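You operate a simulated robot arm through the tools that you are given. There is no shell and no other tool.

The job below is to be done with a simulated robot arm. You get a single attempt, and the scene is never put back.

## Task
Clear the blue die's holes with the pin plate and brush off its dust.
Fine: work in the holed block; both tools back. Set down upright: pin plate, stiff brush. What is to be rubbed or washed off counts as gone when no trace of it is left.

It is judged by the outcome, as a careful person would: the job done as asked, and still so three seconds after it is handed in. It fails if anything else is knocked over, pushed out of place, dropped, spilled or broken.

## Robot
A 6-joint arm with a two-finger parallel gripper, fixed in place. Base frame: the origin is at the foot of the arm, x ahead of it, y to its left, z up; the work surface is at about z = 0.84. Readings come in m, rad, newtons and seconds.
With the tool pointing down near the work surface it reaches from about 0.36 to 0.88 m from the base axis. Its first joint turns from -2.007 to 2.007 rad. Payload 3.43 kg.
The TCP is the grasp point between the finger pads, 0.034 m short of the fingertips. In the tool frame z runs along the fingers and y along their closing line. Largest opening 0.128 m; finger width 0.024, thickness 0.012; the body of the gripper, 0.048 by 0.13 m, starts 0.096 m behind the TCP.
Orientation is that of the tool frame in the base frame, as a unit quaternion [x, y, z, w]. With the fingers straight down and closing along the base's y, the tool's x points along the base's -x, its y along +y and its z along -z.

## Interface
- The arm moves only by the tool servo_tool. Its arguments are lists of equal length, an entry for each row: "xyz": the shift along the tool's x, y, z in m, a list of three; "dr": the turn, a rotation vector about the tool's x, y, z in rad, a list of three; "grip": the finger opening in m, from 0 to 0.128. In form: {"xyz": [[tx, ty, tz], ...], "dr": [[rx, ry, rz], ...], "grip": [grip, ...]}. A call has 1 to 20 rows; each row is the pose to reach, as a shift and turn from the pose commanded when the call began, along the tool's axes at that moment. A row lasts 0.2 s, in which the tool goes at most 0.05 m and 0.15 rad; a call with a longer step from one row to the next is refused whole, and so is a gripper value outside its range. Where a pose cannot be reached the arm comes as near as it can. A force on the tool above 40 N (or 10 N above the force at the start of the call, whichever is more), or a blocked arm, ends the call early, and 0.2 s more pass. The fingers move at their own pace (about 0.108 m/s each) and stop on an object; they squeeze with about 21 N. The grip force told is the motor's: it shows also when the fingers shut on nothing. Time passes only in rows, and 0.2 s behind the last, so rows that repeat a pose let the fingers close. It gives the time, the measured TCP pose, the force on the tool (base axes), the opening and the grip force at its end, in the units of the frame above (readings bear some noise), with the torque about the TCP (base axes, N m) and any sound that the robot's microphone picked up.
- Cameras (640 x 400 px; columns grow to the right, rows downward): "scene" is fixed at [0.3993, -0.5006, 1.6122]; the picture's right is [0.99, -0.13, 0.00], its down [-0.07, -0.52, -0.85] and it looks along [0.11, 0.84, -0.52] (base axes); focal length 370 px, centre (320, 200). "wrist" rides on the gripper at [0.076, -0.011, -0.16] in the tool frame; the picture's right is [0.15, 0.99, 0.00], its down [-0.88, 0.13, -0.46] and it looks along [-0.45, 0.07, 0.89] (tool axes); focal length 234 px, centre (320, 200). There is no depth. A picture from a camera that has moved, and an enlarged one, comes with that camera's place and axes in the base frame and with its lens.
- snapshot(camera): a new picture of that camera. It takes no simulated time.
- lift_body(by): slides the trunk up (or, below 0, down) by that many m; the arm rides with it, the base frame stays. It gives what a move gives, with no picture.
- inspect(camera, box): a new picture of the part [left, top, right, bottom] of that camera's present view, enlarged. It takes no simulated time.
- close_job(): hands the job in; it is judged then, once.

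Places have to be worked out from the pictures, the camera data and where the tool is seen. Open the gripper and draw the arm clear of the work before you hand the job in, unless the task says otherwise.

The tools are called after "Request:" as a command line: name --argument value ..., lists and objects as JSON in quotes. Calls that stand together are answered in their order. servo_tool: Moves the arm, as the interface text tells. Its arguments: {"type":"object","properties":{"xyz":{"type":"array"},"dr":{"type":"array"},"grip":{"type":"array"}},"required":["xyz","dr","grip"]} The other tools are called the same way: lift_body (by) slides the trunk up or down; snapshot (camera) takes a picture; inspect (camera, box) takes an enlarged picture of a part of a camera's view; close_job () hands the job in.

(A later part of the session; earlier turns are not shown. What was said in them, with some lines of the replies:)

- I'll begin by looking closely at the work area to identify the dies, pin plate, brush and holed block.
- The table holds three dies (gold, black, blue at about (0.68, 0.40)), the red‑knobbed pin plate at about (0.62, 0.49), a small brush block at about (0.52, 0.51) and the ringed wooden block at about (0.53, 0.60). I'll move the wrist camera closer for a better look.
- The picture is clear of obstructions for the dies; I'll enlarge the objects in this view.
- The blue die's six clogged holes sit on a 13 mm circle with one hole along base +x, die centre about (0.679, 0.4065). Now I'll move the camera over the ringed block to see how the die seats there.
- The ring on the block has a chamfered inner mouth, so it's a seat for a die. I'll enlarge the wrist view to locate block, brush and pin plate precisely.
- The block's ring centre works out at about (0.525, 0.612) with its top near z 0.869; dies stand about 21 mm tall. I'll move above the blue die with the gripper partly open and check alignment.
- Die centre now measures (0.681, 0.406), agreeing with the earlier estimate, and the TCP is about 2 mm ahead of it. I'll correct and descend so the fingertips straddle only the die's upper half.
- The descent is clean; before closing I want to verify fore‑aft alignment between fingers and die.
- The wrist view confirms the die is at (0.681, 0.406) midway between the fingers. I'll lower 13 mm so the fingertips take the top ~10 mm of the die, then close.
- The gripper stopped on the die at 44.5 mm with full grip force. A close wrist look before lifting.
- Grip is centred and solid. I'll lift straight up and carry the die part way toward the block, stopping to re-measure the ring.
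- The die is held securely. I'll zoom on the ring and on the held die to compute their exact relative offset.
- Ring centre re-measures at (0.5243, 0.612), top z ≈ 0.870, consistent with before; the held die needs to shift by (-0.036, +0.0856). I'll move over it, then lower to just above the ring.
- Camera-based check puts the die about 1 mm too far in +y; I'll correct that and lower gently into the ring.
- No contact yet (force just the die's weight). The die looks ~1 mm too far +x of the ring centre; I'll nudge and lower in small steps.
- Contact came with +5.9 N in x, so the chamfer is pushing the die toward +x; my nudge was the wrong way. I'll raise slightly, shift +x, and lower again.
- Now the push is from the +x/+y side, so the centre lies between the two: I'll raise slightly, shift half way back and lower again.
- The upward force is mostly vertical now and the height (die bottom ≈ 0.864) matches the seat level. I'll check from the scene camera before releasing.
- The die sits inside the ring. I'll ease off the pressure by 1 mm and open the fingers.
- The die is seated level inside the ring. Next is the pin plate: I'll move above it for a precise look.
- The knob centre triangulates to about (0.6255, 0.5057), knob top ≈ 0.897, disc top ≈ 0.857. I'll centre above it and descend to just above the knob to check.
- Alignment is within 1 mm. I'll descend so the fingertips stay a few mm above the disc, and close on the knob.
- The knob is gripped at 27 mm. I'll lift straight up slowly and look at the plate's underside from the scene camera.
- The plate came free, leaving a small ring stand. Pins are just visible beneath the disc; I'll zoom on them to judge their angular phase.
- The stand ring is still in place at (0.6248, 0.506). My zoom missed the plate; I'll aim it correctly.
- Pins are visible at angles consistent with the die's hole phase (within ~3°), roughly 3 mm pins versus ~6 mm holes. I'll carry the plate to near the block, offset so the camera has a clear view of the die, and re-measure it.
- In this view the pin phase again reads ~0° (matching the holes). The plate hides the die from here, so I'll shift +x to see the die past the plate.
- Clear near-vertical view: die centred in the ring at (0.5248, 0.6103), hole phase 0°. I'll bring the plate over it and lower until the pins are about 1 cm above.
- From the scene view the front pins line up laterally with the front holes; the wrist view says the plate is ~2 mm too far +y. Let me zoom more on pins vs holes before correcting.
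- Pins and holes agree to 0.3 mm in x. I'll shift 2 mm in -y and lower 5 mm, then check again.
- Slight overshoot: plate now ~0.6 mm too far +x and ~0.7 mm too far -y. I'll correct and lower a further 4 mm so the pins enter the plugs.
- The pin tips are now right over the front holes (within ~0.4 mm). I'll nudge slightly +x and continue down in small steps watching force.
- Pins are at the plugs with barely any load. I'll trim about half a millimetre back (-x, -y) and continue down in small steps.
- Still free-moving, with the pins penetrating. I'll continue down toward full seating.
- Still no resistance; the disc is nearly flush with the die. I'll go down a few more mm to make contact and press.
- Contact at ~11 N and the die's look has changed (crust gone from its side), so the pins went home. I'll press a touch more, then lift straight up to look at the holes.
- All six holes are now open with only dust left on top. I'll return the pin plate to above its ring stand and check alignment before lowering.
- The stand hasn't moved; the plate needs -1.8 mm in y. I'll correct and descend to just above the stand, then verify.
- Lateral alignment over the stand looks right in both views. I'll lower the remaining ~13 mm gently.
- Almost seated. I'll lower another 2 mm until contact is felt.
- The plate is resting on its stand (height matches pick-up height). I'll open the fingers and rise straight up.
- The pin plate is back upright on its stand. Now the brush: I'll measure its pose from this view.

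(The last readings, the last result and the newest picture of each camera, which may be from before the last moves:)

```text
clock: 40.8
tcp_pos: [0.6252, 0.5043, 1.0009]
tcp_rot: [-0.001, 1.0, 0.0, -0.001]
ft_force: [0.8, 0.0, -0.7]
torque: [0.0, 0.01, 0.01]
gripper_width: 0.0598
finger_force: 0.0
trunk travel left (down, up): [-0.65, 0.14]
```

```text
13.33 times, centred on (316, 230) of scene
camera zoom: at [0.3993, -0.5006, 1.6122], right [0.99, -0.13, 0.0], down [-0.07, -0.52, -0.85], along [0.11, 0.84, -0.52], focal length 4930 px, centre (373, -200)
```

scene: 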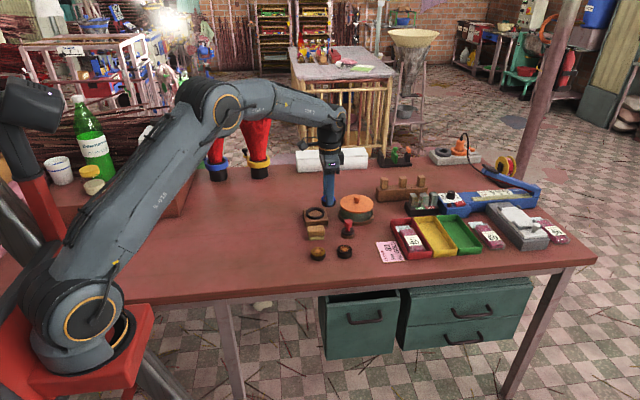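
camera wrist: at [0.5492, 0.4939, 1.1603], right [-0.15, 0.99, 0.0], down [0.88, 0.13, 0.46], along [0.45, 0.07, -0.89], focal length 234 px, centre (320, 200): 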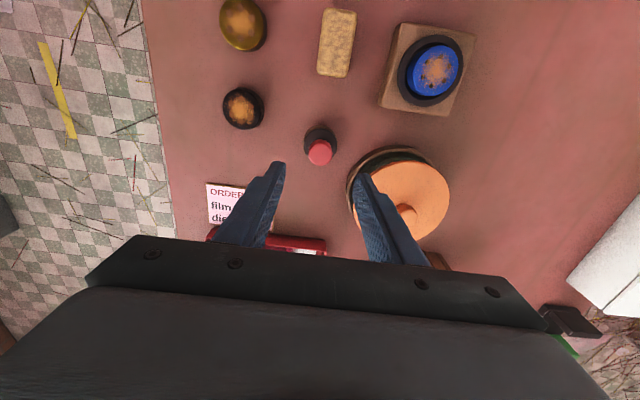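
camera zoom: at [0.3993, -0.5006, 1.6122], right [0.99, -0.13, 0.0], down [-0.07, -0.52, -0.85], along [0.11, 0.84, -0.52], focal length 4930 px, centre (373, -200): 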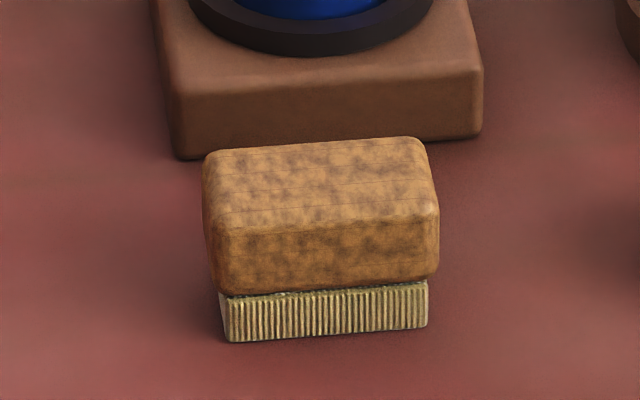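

Brush is axis-aligned (long side along x, ~60×34 mm, top ≈ 0.878) at about (0.5135, 0.5055). I'll move above it and descend part way for a closer check.

Request:
servo_tool --xyz '[[0.04, 0, 0], [0.08, 0, 0], [0.1117, 0.0006, 0], [0.1117, 0.0006, 0.03], [0.1117, 0.0006, 0.05], [0.1117, 0.0006, 0.05]]' --dr '[[0, 0, 0], [0, 0, 0], [0, 0, 0], [0, 0, 0], [0, 0, 0], [0, 0, 0]]' --grip '[0.06, 0.07, 0.075, 0.075, 0.075, 0.075]'

Request:
inspect --camera "wrist" --box '[230, 110, 410, 220]'

Request:
inspect --camera "scene" --box '[290, 200, 340, 245]'

```text
clock: 42.2
tcp_pos: [0.5136, 0.505, 0.9494]
tcp_rot: [0.0, 1.0, -0.001, 0.0]
ft_force: [-0.7, 0.3, 0.2]
torque: [-0.01, -0.01, -0.04]
gripper_width: 0.0751
finger_force: 0.1
trunk travel left (down, up): [-0.65, 0.14]
```

```text
3.56 times, centred on (320, 165) of wrist
camera zoom: at [0.4385, 0.4946, 1.1093], right [-0.15, 0.99, 0.0], down [0.88, 0.13, 0.46], along [0.45, 0.07, -0.89], focal length 833 px, centre (320, 324)
```

zoom: 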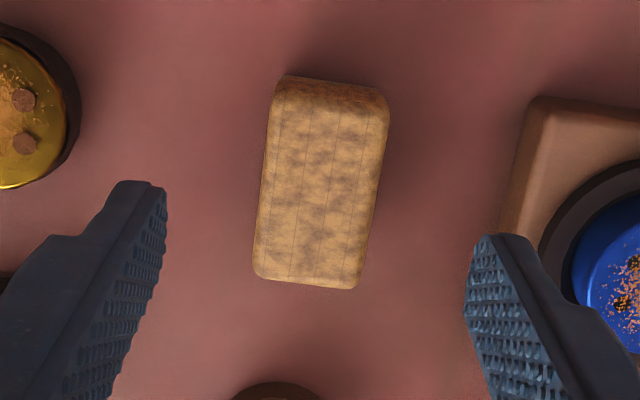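

```text
8.89 times, centred on (315, 222) of scene
camera zoom: at [0.3993, -0.5006, 1.6122], right [0.99, -0.13, 0.0], down [-0.07, -0.52, -0.85], along [0.11, 0.84, -0.52], focal length 3287 px, centre (364, 0)
```

zoom: 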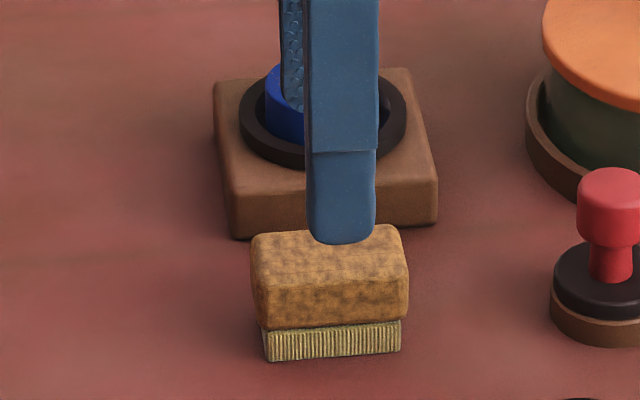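

The brush is centred under the TCP. I'll descend so the fingers take only the wooden back (tips above the bristles), then close.

Request:
servo_tool --xyz '[[0, 0, 0.02], [0, 0, 0.04], [0, 0, 0.052], [0, 0, 0.056], [0, 0, 0.056], [0, 0, 0.056], [0, 0, 0.056], [0, 0, 0.056]]' --dr '[[0, 0, 0], [0, 0, 0], [0, 0, 0], [0, 0, 0], [0, 0, 0], [0, 0, 0], [0, 0, 0], [0, 0, 0]]' --grip '[0.065, 0.06, 0.06, 0.06, 0.05, 0.04, 0.03, 0.022]'

Request:
inspect --camera "wrist" --box '[230, 110, 410, 220]'

Request:
inspect --camera "scene" --box '[290, 200, 340, 245]'

```text
clock: 44.0
tcp_pos: [0.5129, 0.5054, 0.8937]
tcp_rot: [0.0, 1.0, 0.0, -0.001]
ft_force: [-1.0, -0.5, -0.4]
torque: [0.01, -0.01, 0.04]
gripper_width: 0.0332
finger_force: 21.0
trunk travel left (down, up): [-0.65, 0.14]
```

```text
3.56 times, centred on (320, 165) of wrist
camera zoom: at [0.437, 0.4957, 1.0536], right [-0.15, 0.99, 0.0], down [0.88, 0.13, 0.46], along [0.45, 0.07, -0.89], focal length 833 px, centre (320, 324)
```

zoom: 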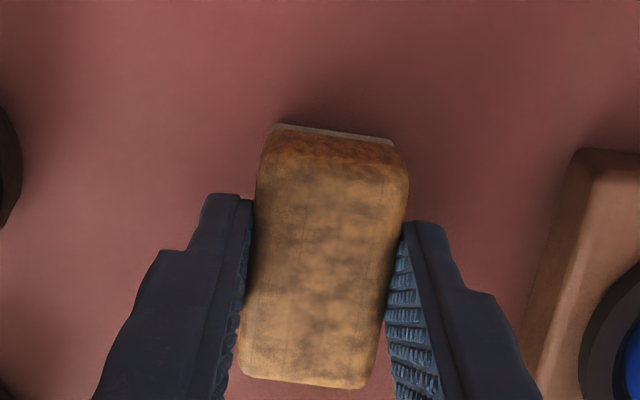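

```text
8.89 times, centred on (315, 222) of scene
camera zoom: at [0.3993, -0.5006, 1.6122], right [0.99, -0.13, 0.0], down [-0.07, -0.52, -0.85], along [0.11, 0.84, -0.52], focal length 3287 px, centre (364, 0)
```

zoom: 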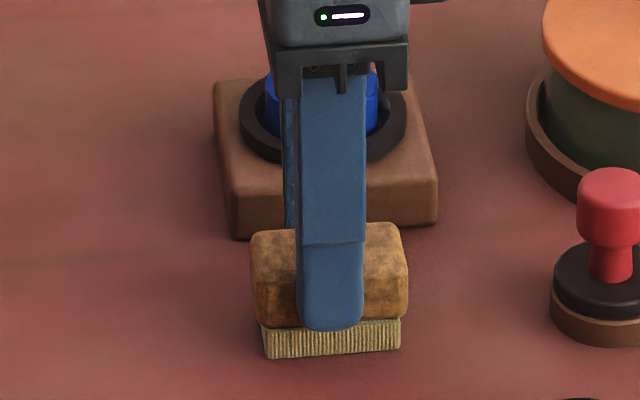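

The brush is gripped at 33 mm. I'll lift it and move it over the die, hovering a couple of cm above.

Request:
servo_tool --xyz '[[0, 0, -0.01], [0, 0, -0.04], [0, 0, -0.08], [-0.003, 0.035, -0.08], [-0.007, 0.07, -0.08], [-0.0102, 0.1036, -0.08], [-0.0102, 0.1036, -0.065], [-0.0102, 0.1036, -0.065]]' --dr '[[0, 0, 0], [0, 0, 0], [0, 0, 0], [0, 0, 0], [0, 0, 0], [0, 0, 0], [0, 0, 0], [0, 0, 0]]' --grip '[0.02, 0.02, 0.02, 0.02, 0.02, 0.02, 0.02, 0.02]'

Request:
inspect --camera "wrist" --box '[230, 90, 410, 220]'

Request:
inspect --camera "scene" --box '[292, 185, 342, 225]'

```text
clock: 45.8
tcp_pos: [0.5244, 0.6102, 0.961]
tcp_rot: [0.001, 1.0, 0.0, 0.0]
ft_force: [0.0, 0.4, -1.3]
torque: [-0.03, 0.04, 0.0]
gripper_width: 0.0331
finger_force: 20.5
trunk travel left (down, up): [-0.65, 0.14]
```

```text
3.08 times, centred on (320, 155) of wrist
camera zoom: at [0.4475, 0.599, 1.1205], right [-0.15, 0.99, 0.0], down [0.88, 0.13, 0.46], along [0.45, 0.07, -0.89], focal length 720 px, centre (320, 338)
```

zoom: 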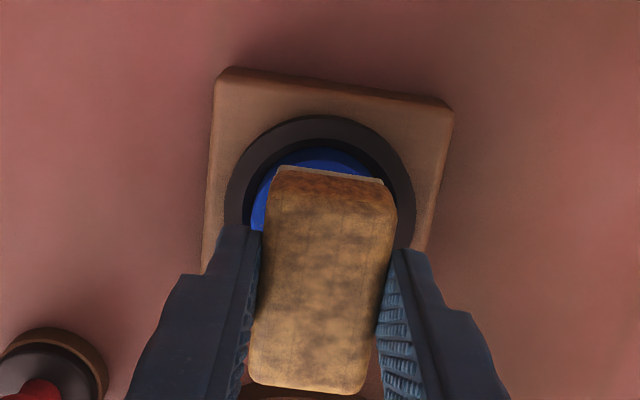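

```text
10.00 times, centred on (317, 205) of scene
camera zoom: at [0.3993, -0.5006, 1.6122], right [0.99, -0.13, 0.0], down [-0.07, -0.52, -0.85], along [0.11, 0.84, -0.52], focal length 3698 px, centre (350, 150)
```

zoom: 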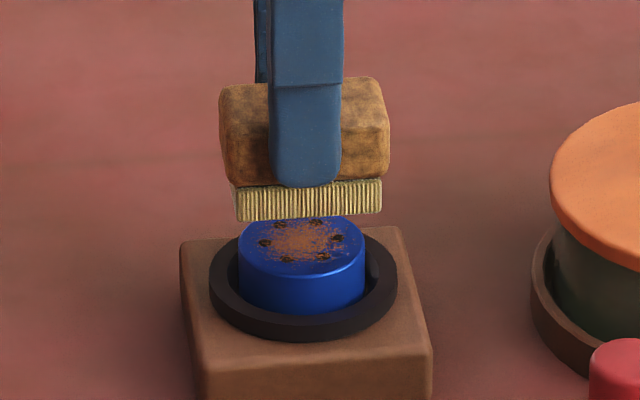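

The brush hovers over the die. I'll descend gently to bristle contact.

Request:
servo_tool --xyz '[[0, 0, 0.008], [0, 0, 0.015], [0, 0, 0.018], [0, 0, 0.018]]' --dr '[[0, 0, 0], [0, 0, 0], [0, 0, 0], [0, 0, 0]]' --grip '[0.02, 0.02, 0.02, 0.02]'

Request:
inspect --camera "scene" --box '[302, 190, 332, 220]'

```text
clock: 46.8
tcp_pos: [0.5236, 0.6096, 0.943]
tcp_rot: [-0.001, 1.0, 0.0, -0.001]
ft_force: [0.1, -0.4, -0.5]
torque: [0.01, -0.01, 0.0]
gripper_width: 0.0335
finger_force: 21.0
trunk travel left (down, up): [-0.65, 0.14]
```

```text
13.33 times, centred on (317, 205) of scene
camera zoom: at [0.3993, -0.5006, 1.6122], right [0.99, -0.13, 0.0], down [-0.07, -0.52, -0.85], along [0.11, 0.84, -0.52], focal length 4930 px, centre (360, 133)
```

zoom: 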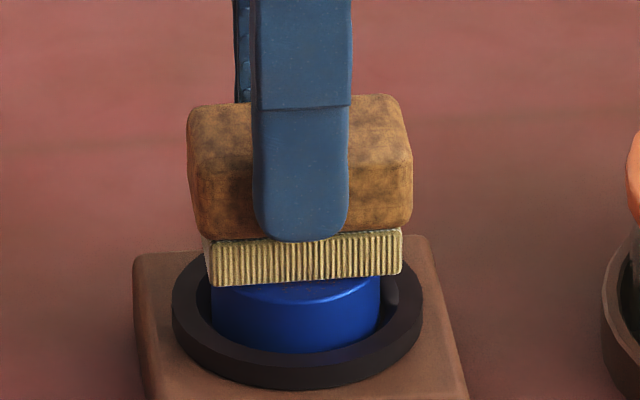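

Nearly touching. I'll lower 2 mm more in small steps to get a light contact force.

Request:
servo_tool --xyz '[[0, 0, 0.001], [0, 0, 0.002], [0, 0, 0.002]]' --dr '[[0, 0, 0], [0, 0, 0], [0, 0, 0]]' --grip '[0.02, 0.02, 0.02]'

Request:
inspect --camera "scene" --box '[302, 190, 332, 220]'

```text
clock: 47.6
tcp_pos: [0.5233, 0.6096, 0.9425]
tcp_rot: [0.0, 1.0, 0.001, 0.001]
ft_force: [0.8, -0.6, 12.5]
torque: [-0.1, 0.1, -0.01]
gripper_width: 0.0331
finger_force: 21.4
trunk travel left (down, up): [-0.65, 0.14]
```

```text
13.33 times, centred on (317, 205) of scene
camera zoom: at [0.3993, -0.5006, 1.6122], right [0.99, -0.13, 0.0], down [-0.07, -0.52, -0.85], along [0.11, 0.84, -0.52], focal length 4930 px, centre (360, 133)
```

zoom: 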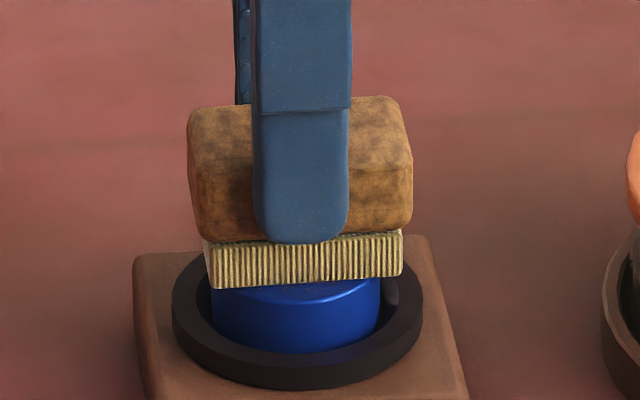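

Contact at ~13 N. I'll ease to a lighter pressure and sweep back and forth in y, then x, over the die face.

Request:
servo_tool --xyz '[[0, 0.007, -0.0006], [0, 0.014, -0.0006], [0, 0.02, -0.0006], [0, 0.013, -0.0006], [0, 0.006, -0.0006], [0, 0, -0.0006], [0, -0.007, -0.0006], [0, -0.014, -0.0006], [0, -0.02, -0.0006], [0, -0.013, -0.0006], [0, -0.006, -0.0006], [0, 0, -0.0006], [0.007, 0, -0.0006], [0.013, 0, -0.0006], [0.006, 0, -0.0006], [0, 0, -0.0006], [-0.007, 0, -0.0006], [-0.013, 0, -0.0006], [-0.006, 0, -0.0006], [0, 0, -0.0006]]' --dr '[[0, 0, 0], [0, 0, 0], [0, 0, 0], [0, 0, 0], [0, 0, 0], [0, 0, 0], [0, 0, 0], [0, 0, 0], [0, 0, 0], [0, 0, 0], [0, 0, 0], [0, 0, 0], [0, 0, 0], [0, 0, 0], [0, 0, 0], [0, 0, 0], [0, 0, 0], [0, 0, 0], [0, 0, 0], [0, 0, 0]]' --grip '[0.02, 0.02, 0.02, 0.02, 0.02, 0.02, 0.02, 0.02, 0.02, 0.02, 0.02, 0.02, 0.02, 0.02, 0.02, 0.02, 0.02, 0.02, 0.02, 0.02]'

Request:
inspect --camera "scene" --box '[297, 185, 337, 222]'

```text
clock: 51.8
tcp_pos: [0.5246, 0.6084, 0.9402]
tcp_rot: [0.0, 1.0, 0.0, 0.0]
ft_force: [1.5, 0.6, 2.9]
torque: [-0.04, -0.1, -0.01]
gripper_width: 0.0332
finger_force: 21.0
trunk travel left (down, up): [-0.65, 0.14]
```

```text
10.81 times, centred on (317, 204) of scene
camera zoom: at [0.3993, -0.5006, 1.6122], right [0.99, -0.13, 0.0], down [-0.07, -0.52, -0.85], along [0.11, 0.84, -0.52], focal length 3998 px, centre (352, 162)
```

zoom: 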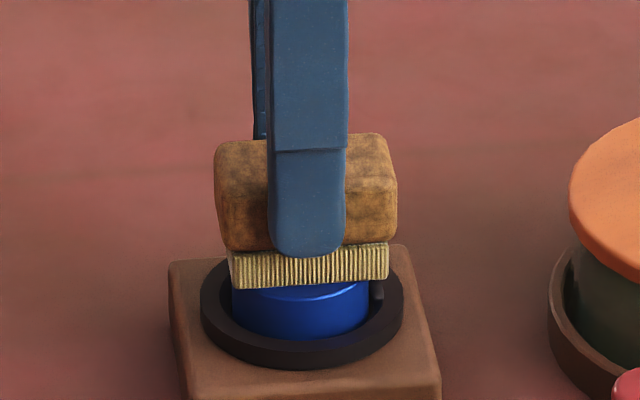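

Sweep done with light force (~4 N). I'll lift and look at the die face.

Request:
servo_tool --xyz '[[0, 0, -0.015], [0, 0, -0.04], [0, 0, -0.05], [0, 0, -0.05]]' --dr '[[0, 0, 0], [0, 0, 0], [0, 0, 0], [0, 0, 0]]' --grip '[0.02, 0.02, 0.02, 0.02]'

Request:
inspect --camera "scene" --box '[305, 197, 330, 222]'

Request:
inspect --camera "scene" --box '[292, 180, 342, 225]'

```text
clock: 52.8
tcp_pos: [0.5232, 0.611, 0.9895]
tcp_rot: [0.0, 1.0, 0.0, 0.0]
ft_force: [0.9, -0.1, -0.8]
torque: [0.0, -0.01, -0.02]
gripper_width: 0.033
finger_force: 21.1
trunk travel left (down, up): [-0.65, 0.14]
```

```text
16.00 times, centred on (318, 210) of scene
camera zoom: at [0.3993, -0.5006, 1.6122], right [0.99, -0.13, 0.0], down [-0.07, -0.52, -0.85], along [0.11, 0.84, -0.52], focal length 5917 px, centre (360, 48)
```

zoom: 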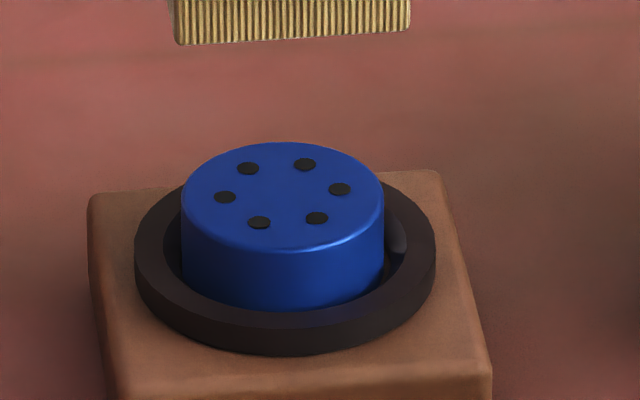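

```text
8.89 times, centred on (317, 202) of scene
camera zoom: at [0.3993, -0.5006, 1.6122], right [0.99, -0.13, 0.0], down [-0.07, -0.52, -0.85], along [0.11, 0.84, -0.52], focal length 3287 px, centre (347, 178)
```

zoom: 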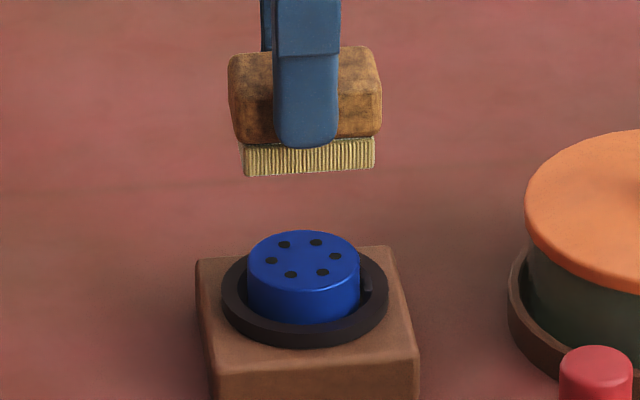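

All six holes are open and the dust is gone. Now I'll return the brush above its original spot and descend most of the way.

Request:
servo_tool --xyz '[[0.003, -0.035, 0], [0.007, -0.07, 0], [0.0102, -0.1036, 0], [0.0102, -0.1036, 0.03], [0.0102, -0.1036, 0.06], [0.0102, -0.1036, 0.085], [0.0102, -0.1036, 0.085]]' --dr '[[0, 0, 0], [0, 0, 0], [0, 0, 0], [0, 0, 0], [0, 0, 0], [0, 0, 0], [0, 0, 0]]' --grip '[0.02, 0.02, 0.02, 0.02, 0.02, 0.02, 0.02]'

Request:
inspect --camera "scene" --box '[290, 200, 340, 245]'

Request:
snapshot --camera "wrist"

```text
clock: 54.4
tcp_pos: [0.5136, 0.5059, 0.9044]
tcp_rot: [0.0, 1.0, 0.0, 0.0]
ft_force: [0.3, 0.1, 0.4]
torque: [-0.02, 0.0, 0.04]
gripper_width: 0.0331
finger_force: 20.5
trunk travel left (down, up): [-0.65, 0.14]
```

```text
8.89 times, centred on (315, 222) of scene
camera zoom: at [0.3993, -0.5006, 1.6122], right [0.99, -0.13, 0.0], down [-0.07, -0.52, -0.85], along [0.11, 0.84, -0.52], focal length 3287 px, centre (364, 0)
```

zoom: 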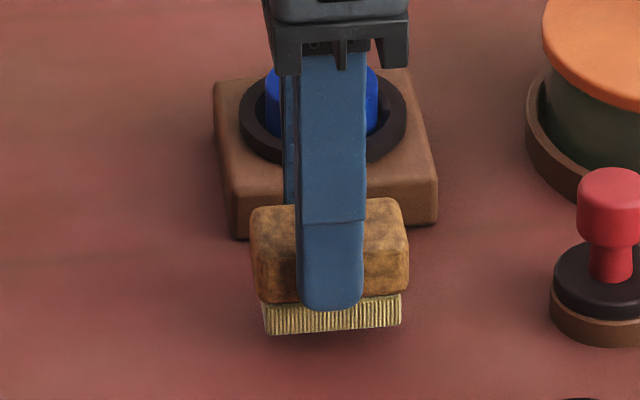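

```text
taken
camera wrist: at [0.437, 0.4954, 1.0634], right [-0.15, 0.99, 0.0], down [0.88, 0.13, 0.46], along [0.45, 0.07, -0.89], focal length 234 px, centre (320, 200)
```

wrist: 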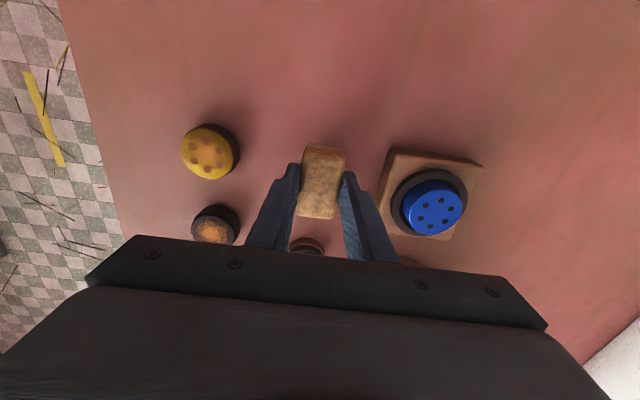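

The brush is exactly above its original spot, ~10 mm high. Lowering the rest gently.

Request:
servo_tool --xyz '[[0, 0, 0.004], [0, 0, 0.007], [0, 0, 0.009], [0, 0, 0.0103], [0, 0, 0.0103]]' --dr '[[0, 0, 0], [0, 0, 0], [0, 0, 0], [0, 0, 0], [0, 0, 0]]' --grip '[0.02, 0.02, 0.02, 0.02, 0.02]'

Request:
inspect --camera "scene" --box '[300, 215, 335, 245]'

```text
clock: 55.6
tcp_pos: [0.5128, 0.507, 0.895]
tcp_rot: [0.0, 1.0, 0.0, 0.0]
ft_force: [-0.7, -0.4, -0.2]
torque: [-0.01, 0.02, -0.01]
gripper_width: 0.033
finger_force: 21.1
trunk travel left (down, up): [-0.65, 0.14]
```

```text
13.33 times, centred on (318, 230) of scene
camera zoom: at [0.3993, -0.5006, 1.6122], right [0.99, -0.13, 0.0], down [-0.07, -0.52, -0.85], along [0.11, 0.84, -0.52], focal length 4930 px, centre (353, -200)
```

zoom: 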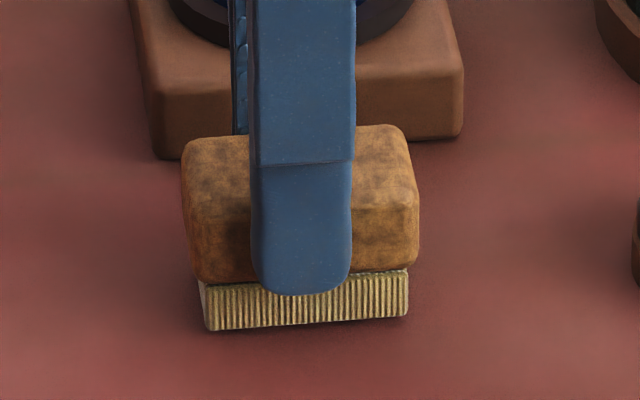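

The bristles are still ~2–3 mm above their original resting line. I'll lower further in small steps until contact registers.

Request:
servo_tool --xyz '[[0, 0, 0.001], [0, 0, 0.002], [0, 0, 0.0025], [0, 0, 0.0025]]' --dr '[[0, 0, 0], [0, 0, 0], [0, 0, 0], [0, 0, 0]]' --grip '[0.02, 0.02, 0.02, 0.02]'

Request:
inspect --camera "scene" --box '[300, 215, 335, 245]'

```text
clock: 56.6
tcp_pos: [0.5134, 0.5062, 0.8925]
tcp_rot: [0.001, 1.0, 0.0, 0.0]
ft_force: [-0.2, 0.4, -0.6]
torque: [0.01, 0.0, 0.03]
gripper_width: 0.0331
finger_force: 20.8
trunk travel left (down, up): [-0.65, 0.14]
```

```text
13.33 times, centred on (318, 230) of scene
camera zoom: at [0.3993, -0.5006, 1.6122], right [0.99, -0.13, 0.0], down [-0.07, -0.52, -0.85], along [0.11, 0.84, -0.52], focal length 4930 px, centre (353, -200)
```

zoom: 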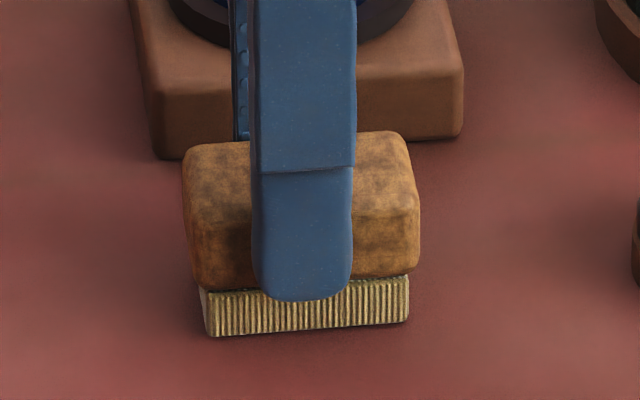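

Still ~1 mm above. Lower a further 1.5 mm.

Request:
servo_tool --xyz '[[0, 0, 0.0008], [0, 0, 0.0015], [0, 0, 0.0015]]' --dr '[[0, 0, 0], [0, 0, 0], [0, 0, 0]]' --grip '[0.02, 0.02, 0.02]'

Request:
inspect --camera "scene" --box '[300, 215, 335, 245]'

```text
clock: 57.4
tcp_pos: [0.5134, 0.5063, 0.8915]
tcp_rot: [0.0, 1.0, 0.001, 0.001]
ft_force: [-0.7, 0.5, 10.4]
torque: [-0.06, 0.18, -0.01]
gripper_width: 0.0333
finger_force: 21.3
trunk travel left (down, up): [-0.65, 0.14]
```

```text
13.33 times, centred on (318, 230) of scene
camera zoom: at [0.3993, -0.5006, 1.6122], right [0.99, -0.13, 0.0], down [-0.07, -0.52, -0.85], along [0.11, 0.84, -0.52], focal length 4930 px, centre (353, -200)
```

zoom: 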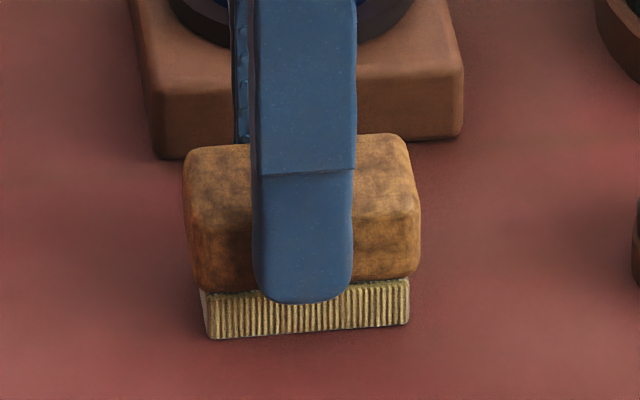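

Firm contact with the table (≈11 N). I'll ease off a little, open the fingers and rise clear.

Request:
servo_tool --xyz '[[0, 0, -0.0008], [0, 0, -0.0008], [0, 0, -0.0008], [0, 0, -0.0008], [0, 0, -0.0008], [0, 0, -0.03], [0, 0, -0.07], [0, 0, -0.11], [0, 0, -0.11]]' --dr '[[0, 0, 0], [0, 0, 0], [0, 0, 0], [0, 0, 0], [0, 0, 0], [0, 0, 0], [0, 0, 0], [0, 0, 0], [0, 0, 0]]' --grip '[0.033, 0.036, 0.045, 0.055, 0.06, 0.06, 0.06, 0.06, 0.06]'

Request:
inspect --camera "scene" --box '[300, 215, 335, 245]'

Request:
snapshot --camera "wrist"

```text
clock: 59.4
tcp_pos: [0.5127, 0.5043, 0.9981]
tcp_rot: [0.0, 1.0, -0.001, 0.0]
ft_force: [-0.1, 0.7, -0.9]
torque: [-0.01, 0.0, -0.01]
gripper_width: 0.0603
finger_force: 0.1
trunk travel left (down, up): [-0.65, 0.14]
```

```text
13.33 times, centred on (318, 230) of scene
camera zoom: at [0.3993, -0.5006, 1.6122], right [0.99, -0.13, 0.0], down [-0.07, -0.52, -0.85], along [0.11, 0.84, -0.52], focal length 4930 px, centre (353, -200)
```

zoom: 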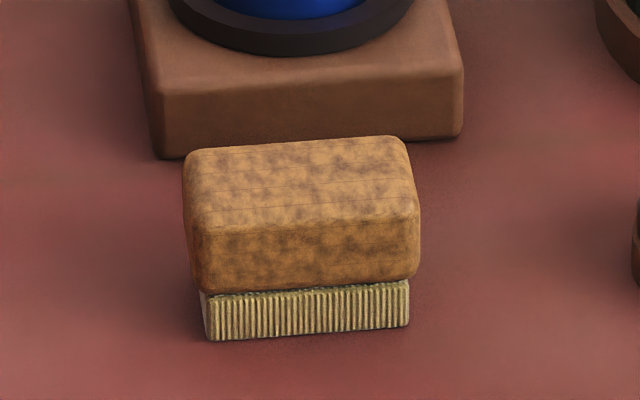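

```text
taken
camera wrist: at [0.4369, 0.4943, 1.1592], right [-0.15, 0.99, 0.0], down [0.88, 0.13, 0.46], along [0.45, 0.07, -0.89], focal length 234 px, centre (320, 200)
```

wrist: 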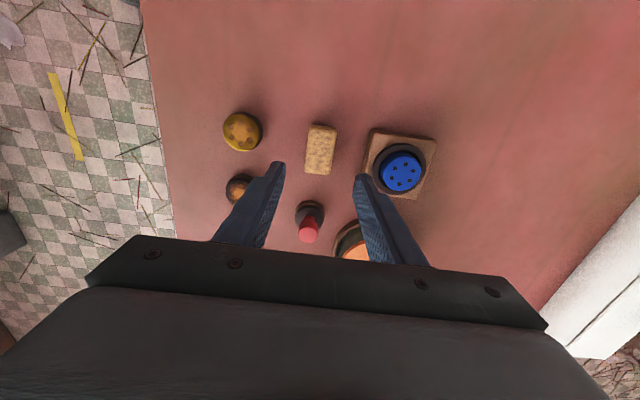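

The brush stands upright in its old spot. I'll check the die face closely for any trace, then raise the arm clear with the gripper open.

Request:
inspect --camera "wrist" --box '[360, 125, 445, 205]'

Request:
servo_tool --xyz '[[0, 0, -0.04], [0, 0, -0.08], [0.01, -0.03, -0.11], [0.02, -0.07, -0.13], [0.04, -0.11, -0.15], [0.055, -0.15, -0.165], [0.055, -0.165, -0.165], [0.055, -0.165, -0.165]]' --dr '[[0, 0, 0], [0, 0, 0], [0, 0, 0], [0, 0, 0], [0, 0, 0], [0, 0, 0], [0, 0, 0], [0, 0, 0]]' --grip '[0.06, 0.07, 0.09, 0.11, 0.128, 0.128, 0.128, 0.128]'

Request:
snapshot --camera "scene"

Request:
inspect --camera "scene" --box '[290, 190, 410, 270]'

Request:
inspect --camera "scene" --box '[305, 200, 330, 220]'

```text
5.00 times, centred on (402, 165) of wrist
camera zoom: at [0.4369, 0.4943, 1.1592], right [-0.15, 0.99, 0.0], down [0.88, 0.13, 0.46], along [0.45, 0.07, -0.89], focal length 1171 px, centre (-92, 375)
```

zoom: 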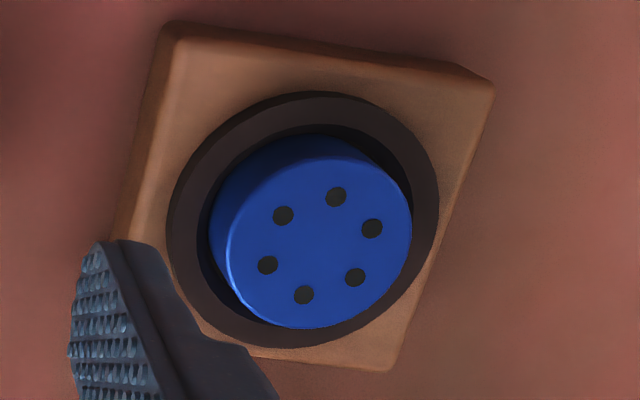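

```text
clock: 61.2
tcp_pos: [0.4583, 0.3381, 1.1666]
tcp_rot: [0.0, 1.0, 0.0, 0.0]
ft_force: [0.1, -0.2, 0.4]
torque: [-0.03, 0.0, -0.01]
gripper_width: 0.128
finger_force: 0.1
trunk travel left (down, up): [-0.65, 0.14]
```

```text
taken
```

scene: 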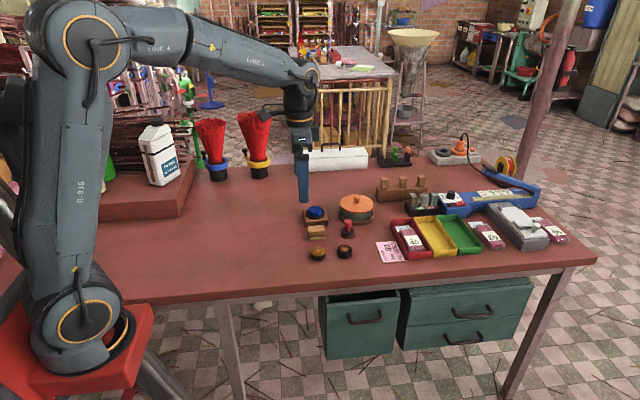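

```text
5.00 times, centred on (350, 230) of scene
camera zoom: at [0.3993, -0.5006, 1.6122], right [0.99, -0.13, 0.0], down [-0.07, -0.52, -0.85], along [0.11, 0.84, -0.52], focal length 1849 px, centre (170, 50)
```

zoom: 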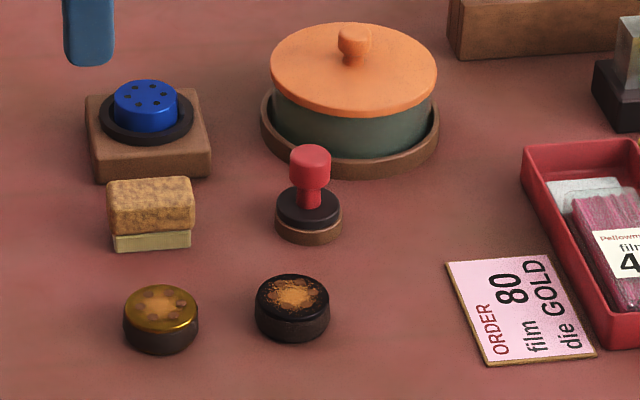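

```text
16.00 times, centred on (318, 210) of scene
camera zoom: at [0.3993, -0.5006, 1.6122], right [0.99, -0.13, 0.0], down [-0.07, -0.52, -0.85], along [0.11, 0.84, -0.52], focal length 5917 px, centre (360, 40)
```

zoom: 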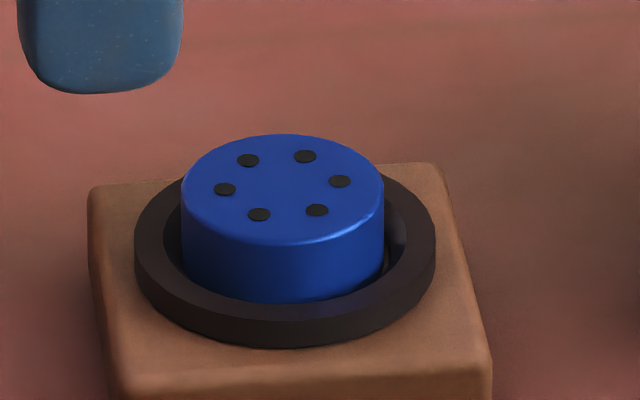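

The blue die is clean: all six holes are open, no dust is left, and it sits in the holed block. The pin plate and brush are upright in their original places, the arm is clear and the gripper is open, so I'm handing in the job.

Request:
close_job

```text
The job is handed in.
```

The blue die is done: all six holes are clear, its dust is brushed off, and no trace showed in the last close-up pictures. I left the die seated in the holed block, as I took your note to allow.

The pin plate is back upright on its ring stand, and the stiff brush is upright where it started. Nothing else on the table was knocked or moved. The arm is back near its starting position with the gripper open. I've handed the job in but haven't seen a verdict.
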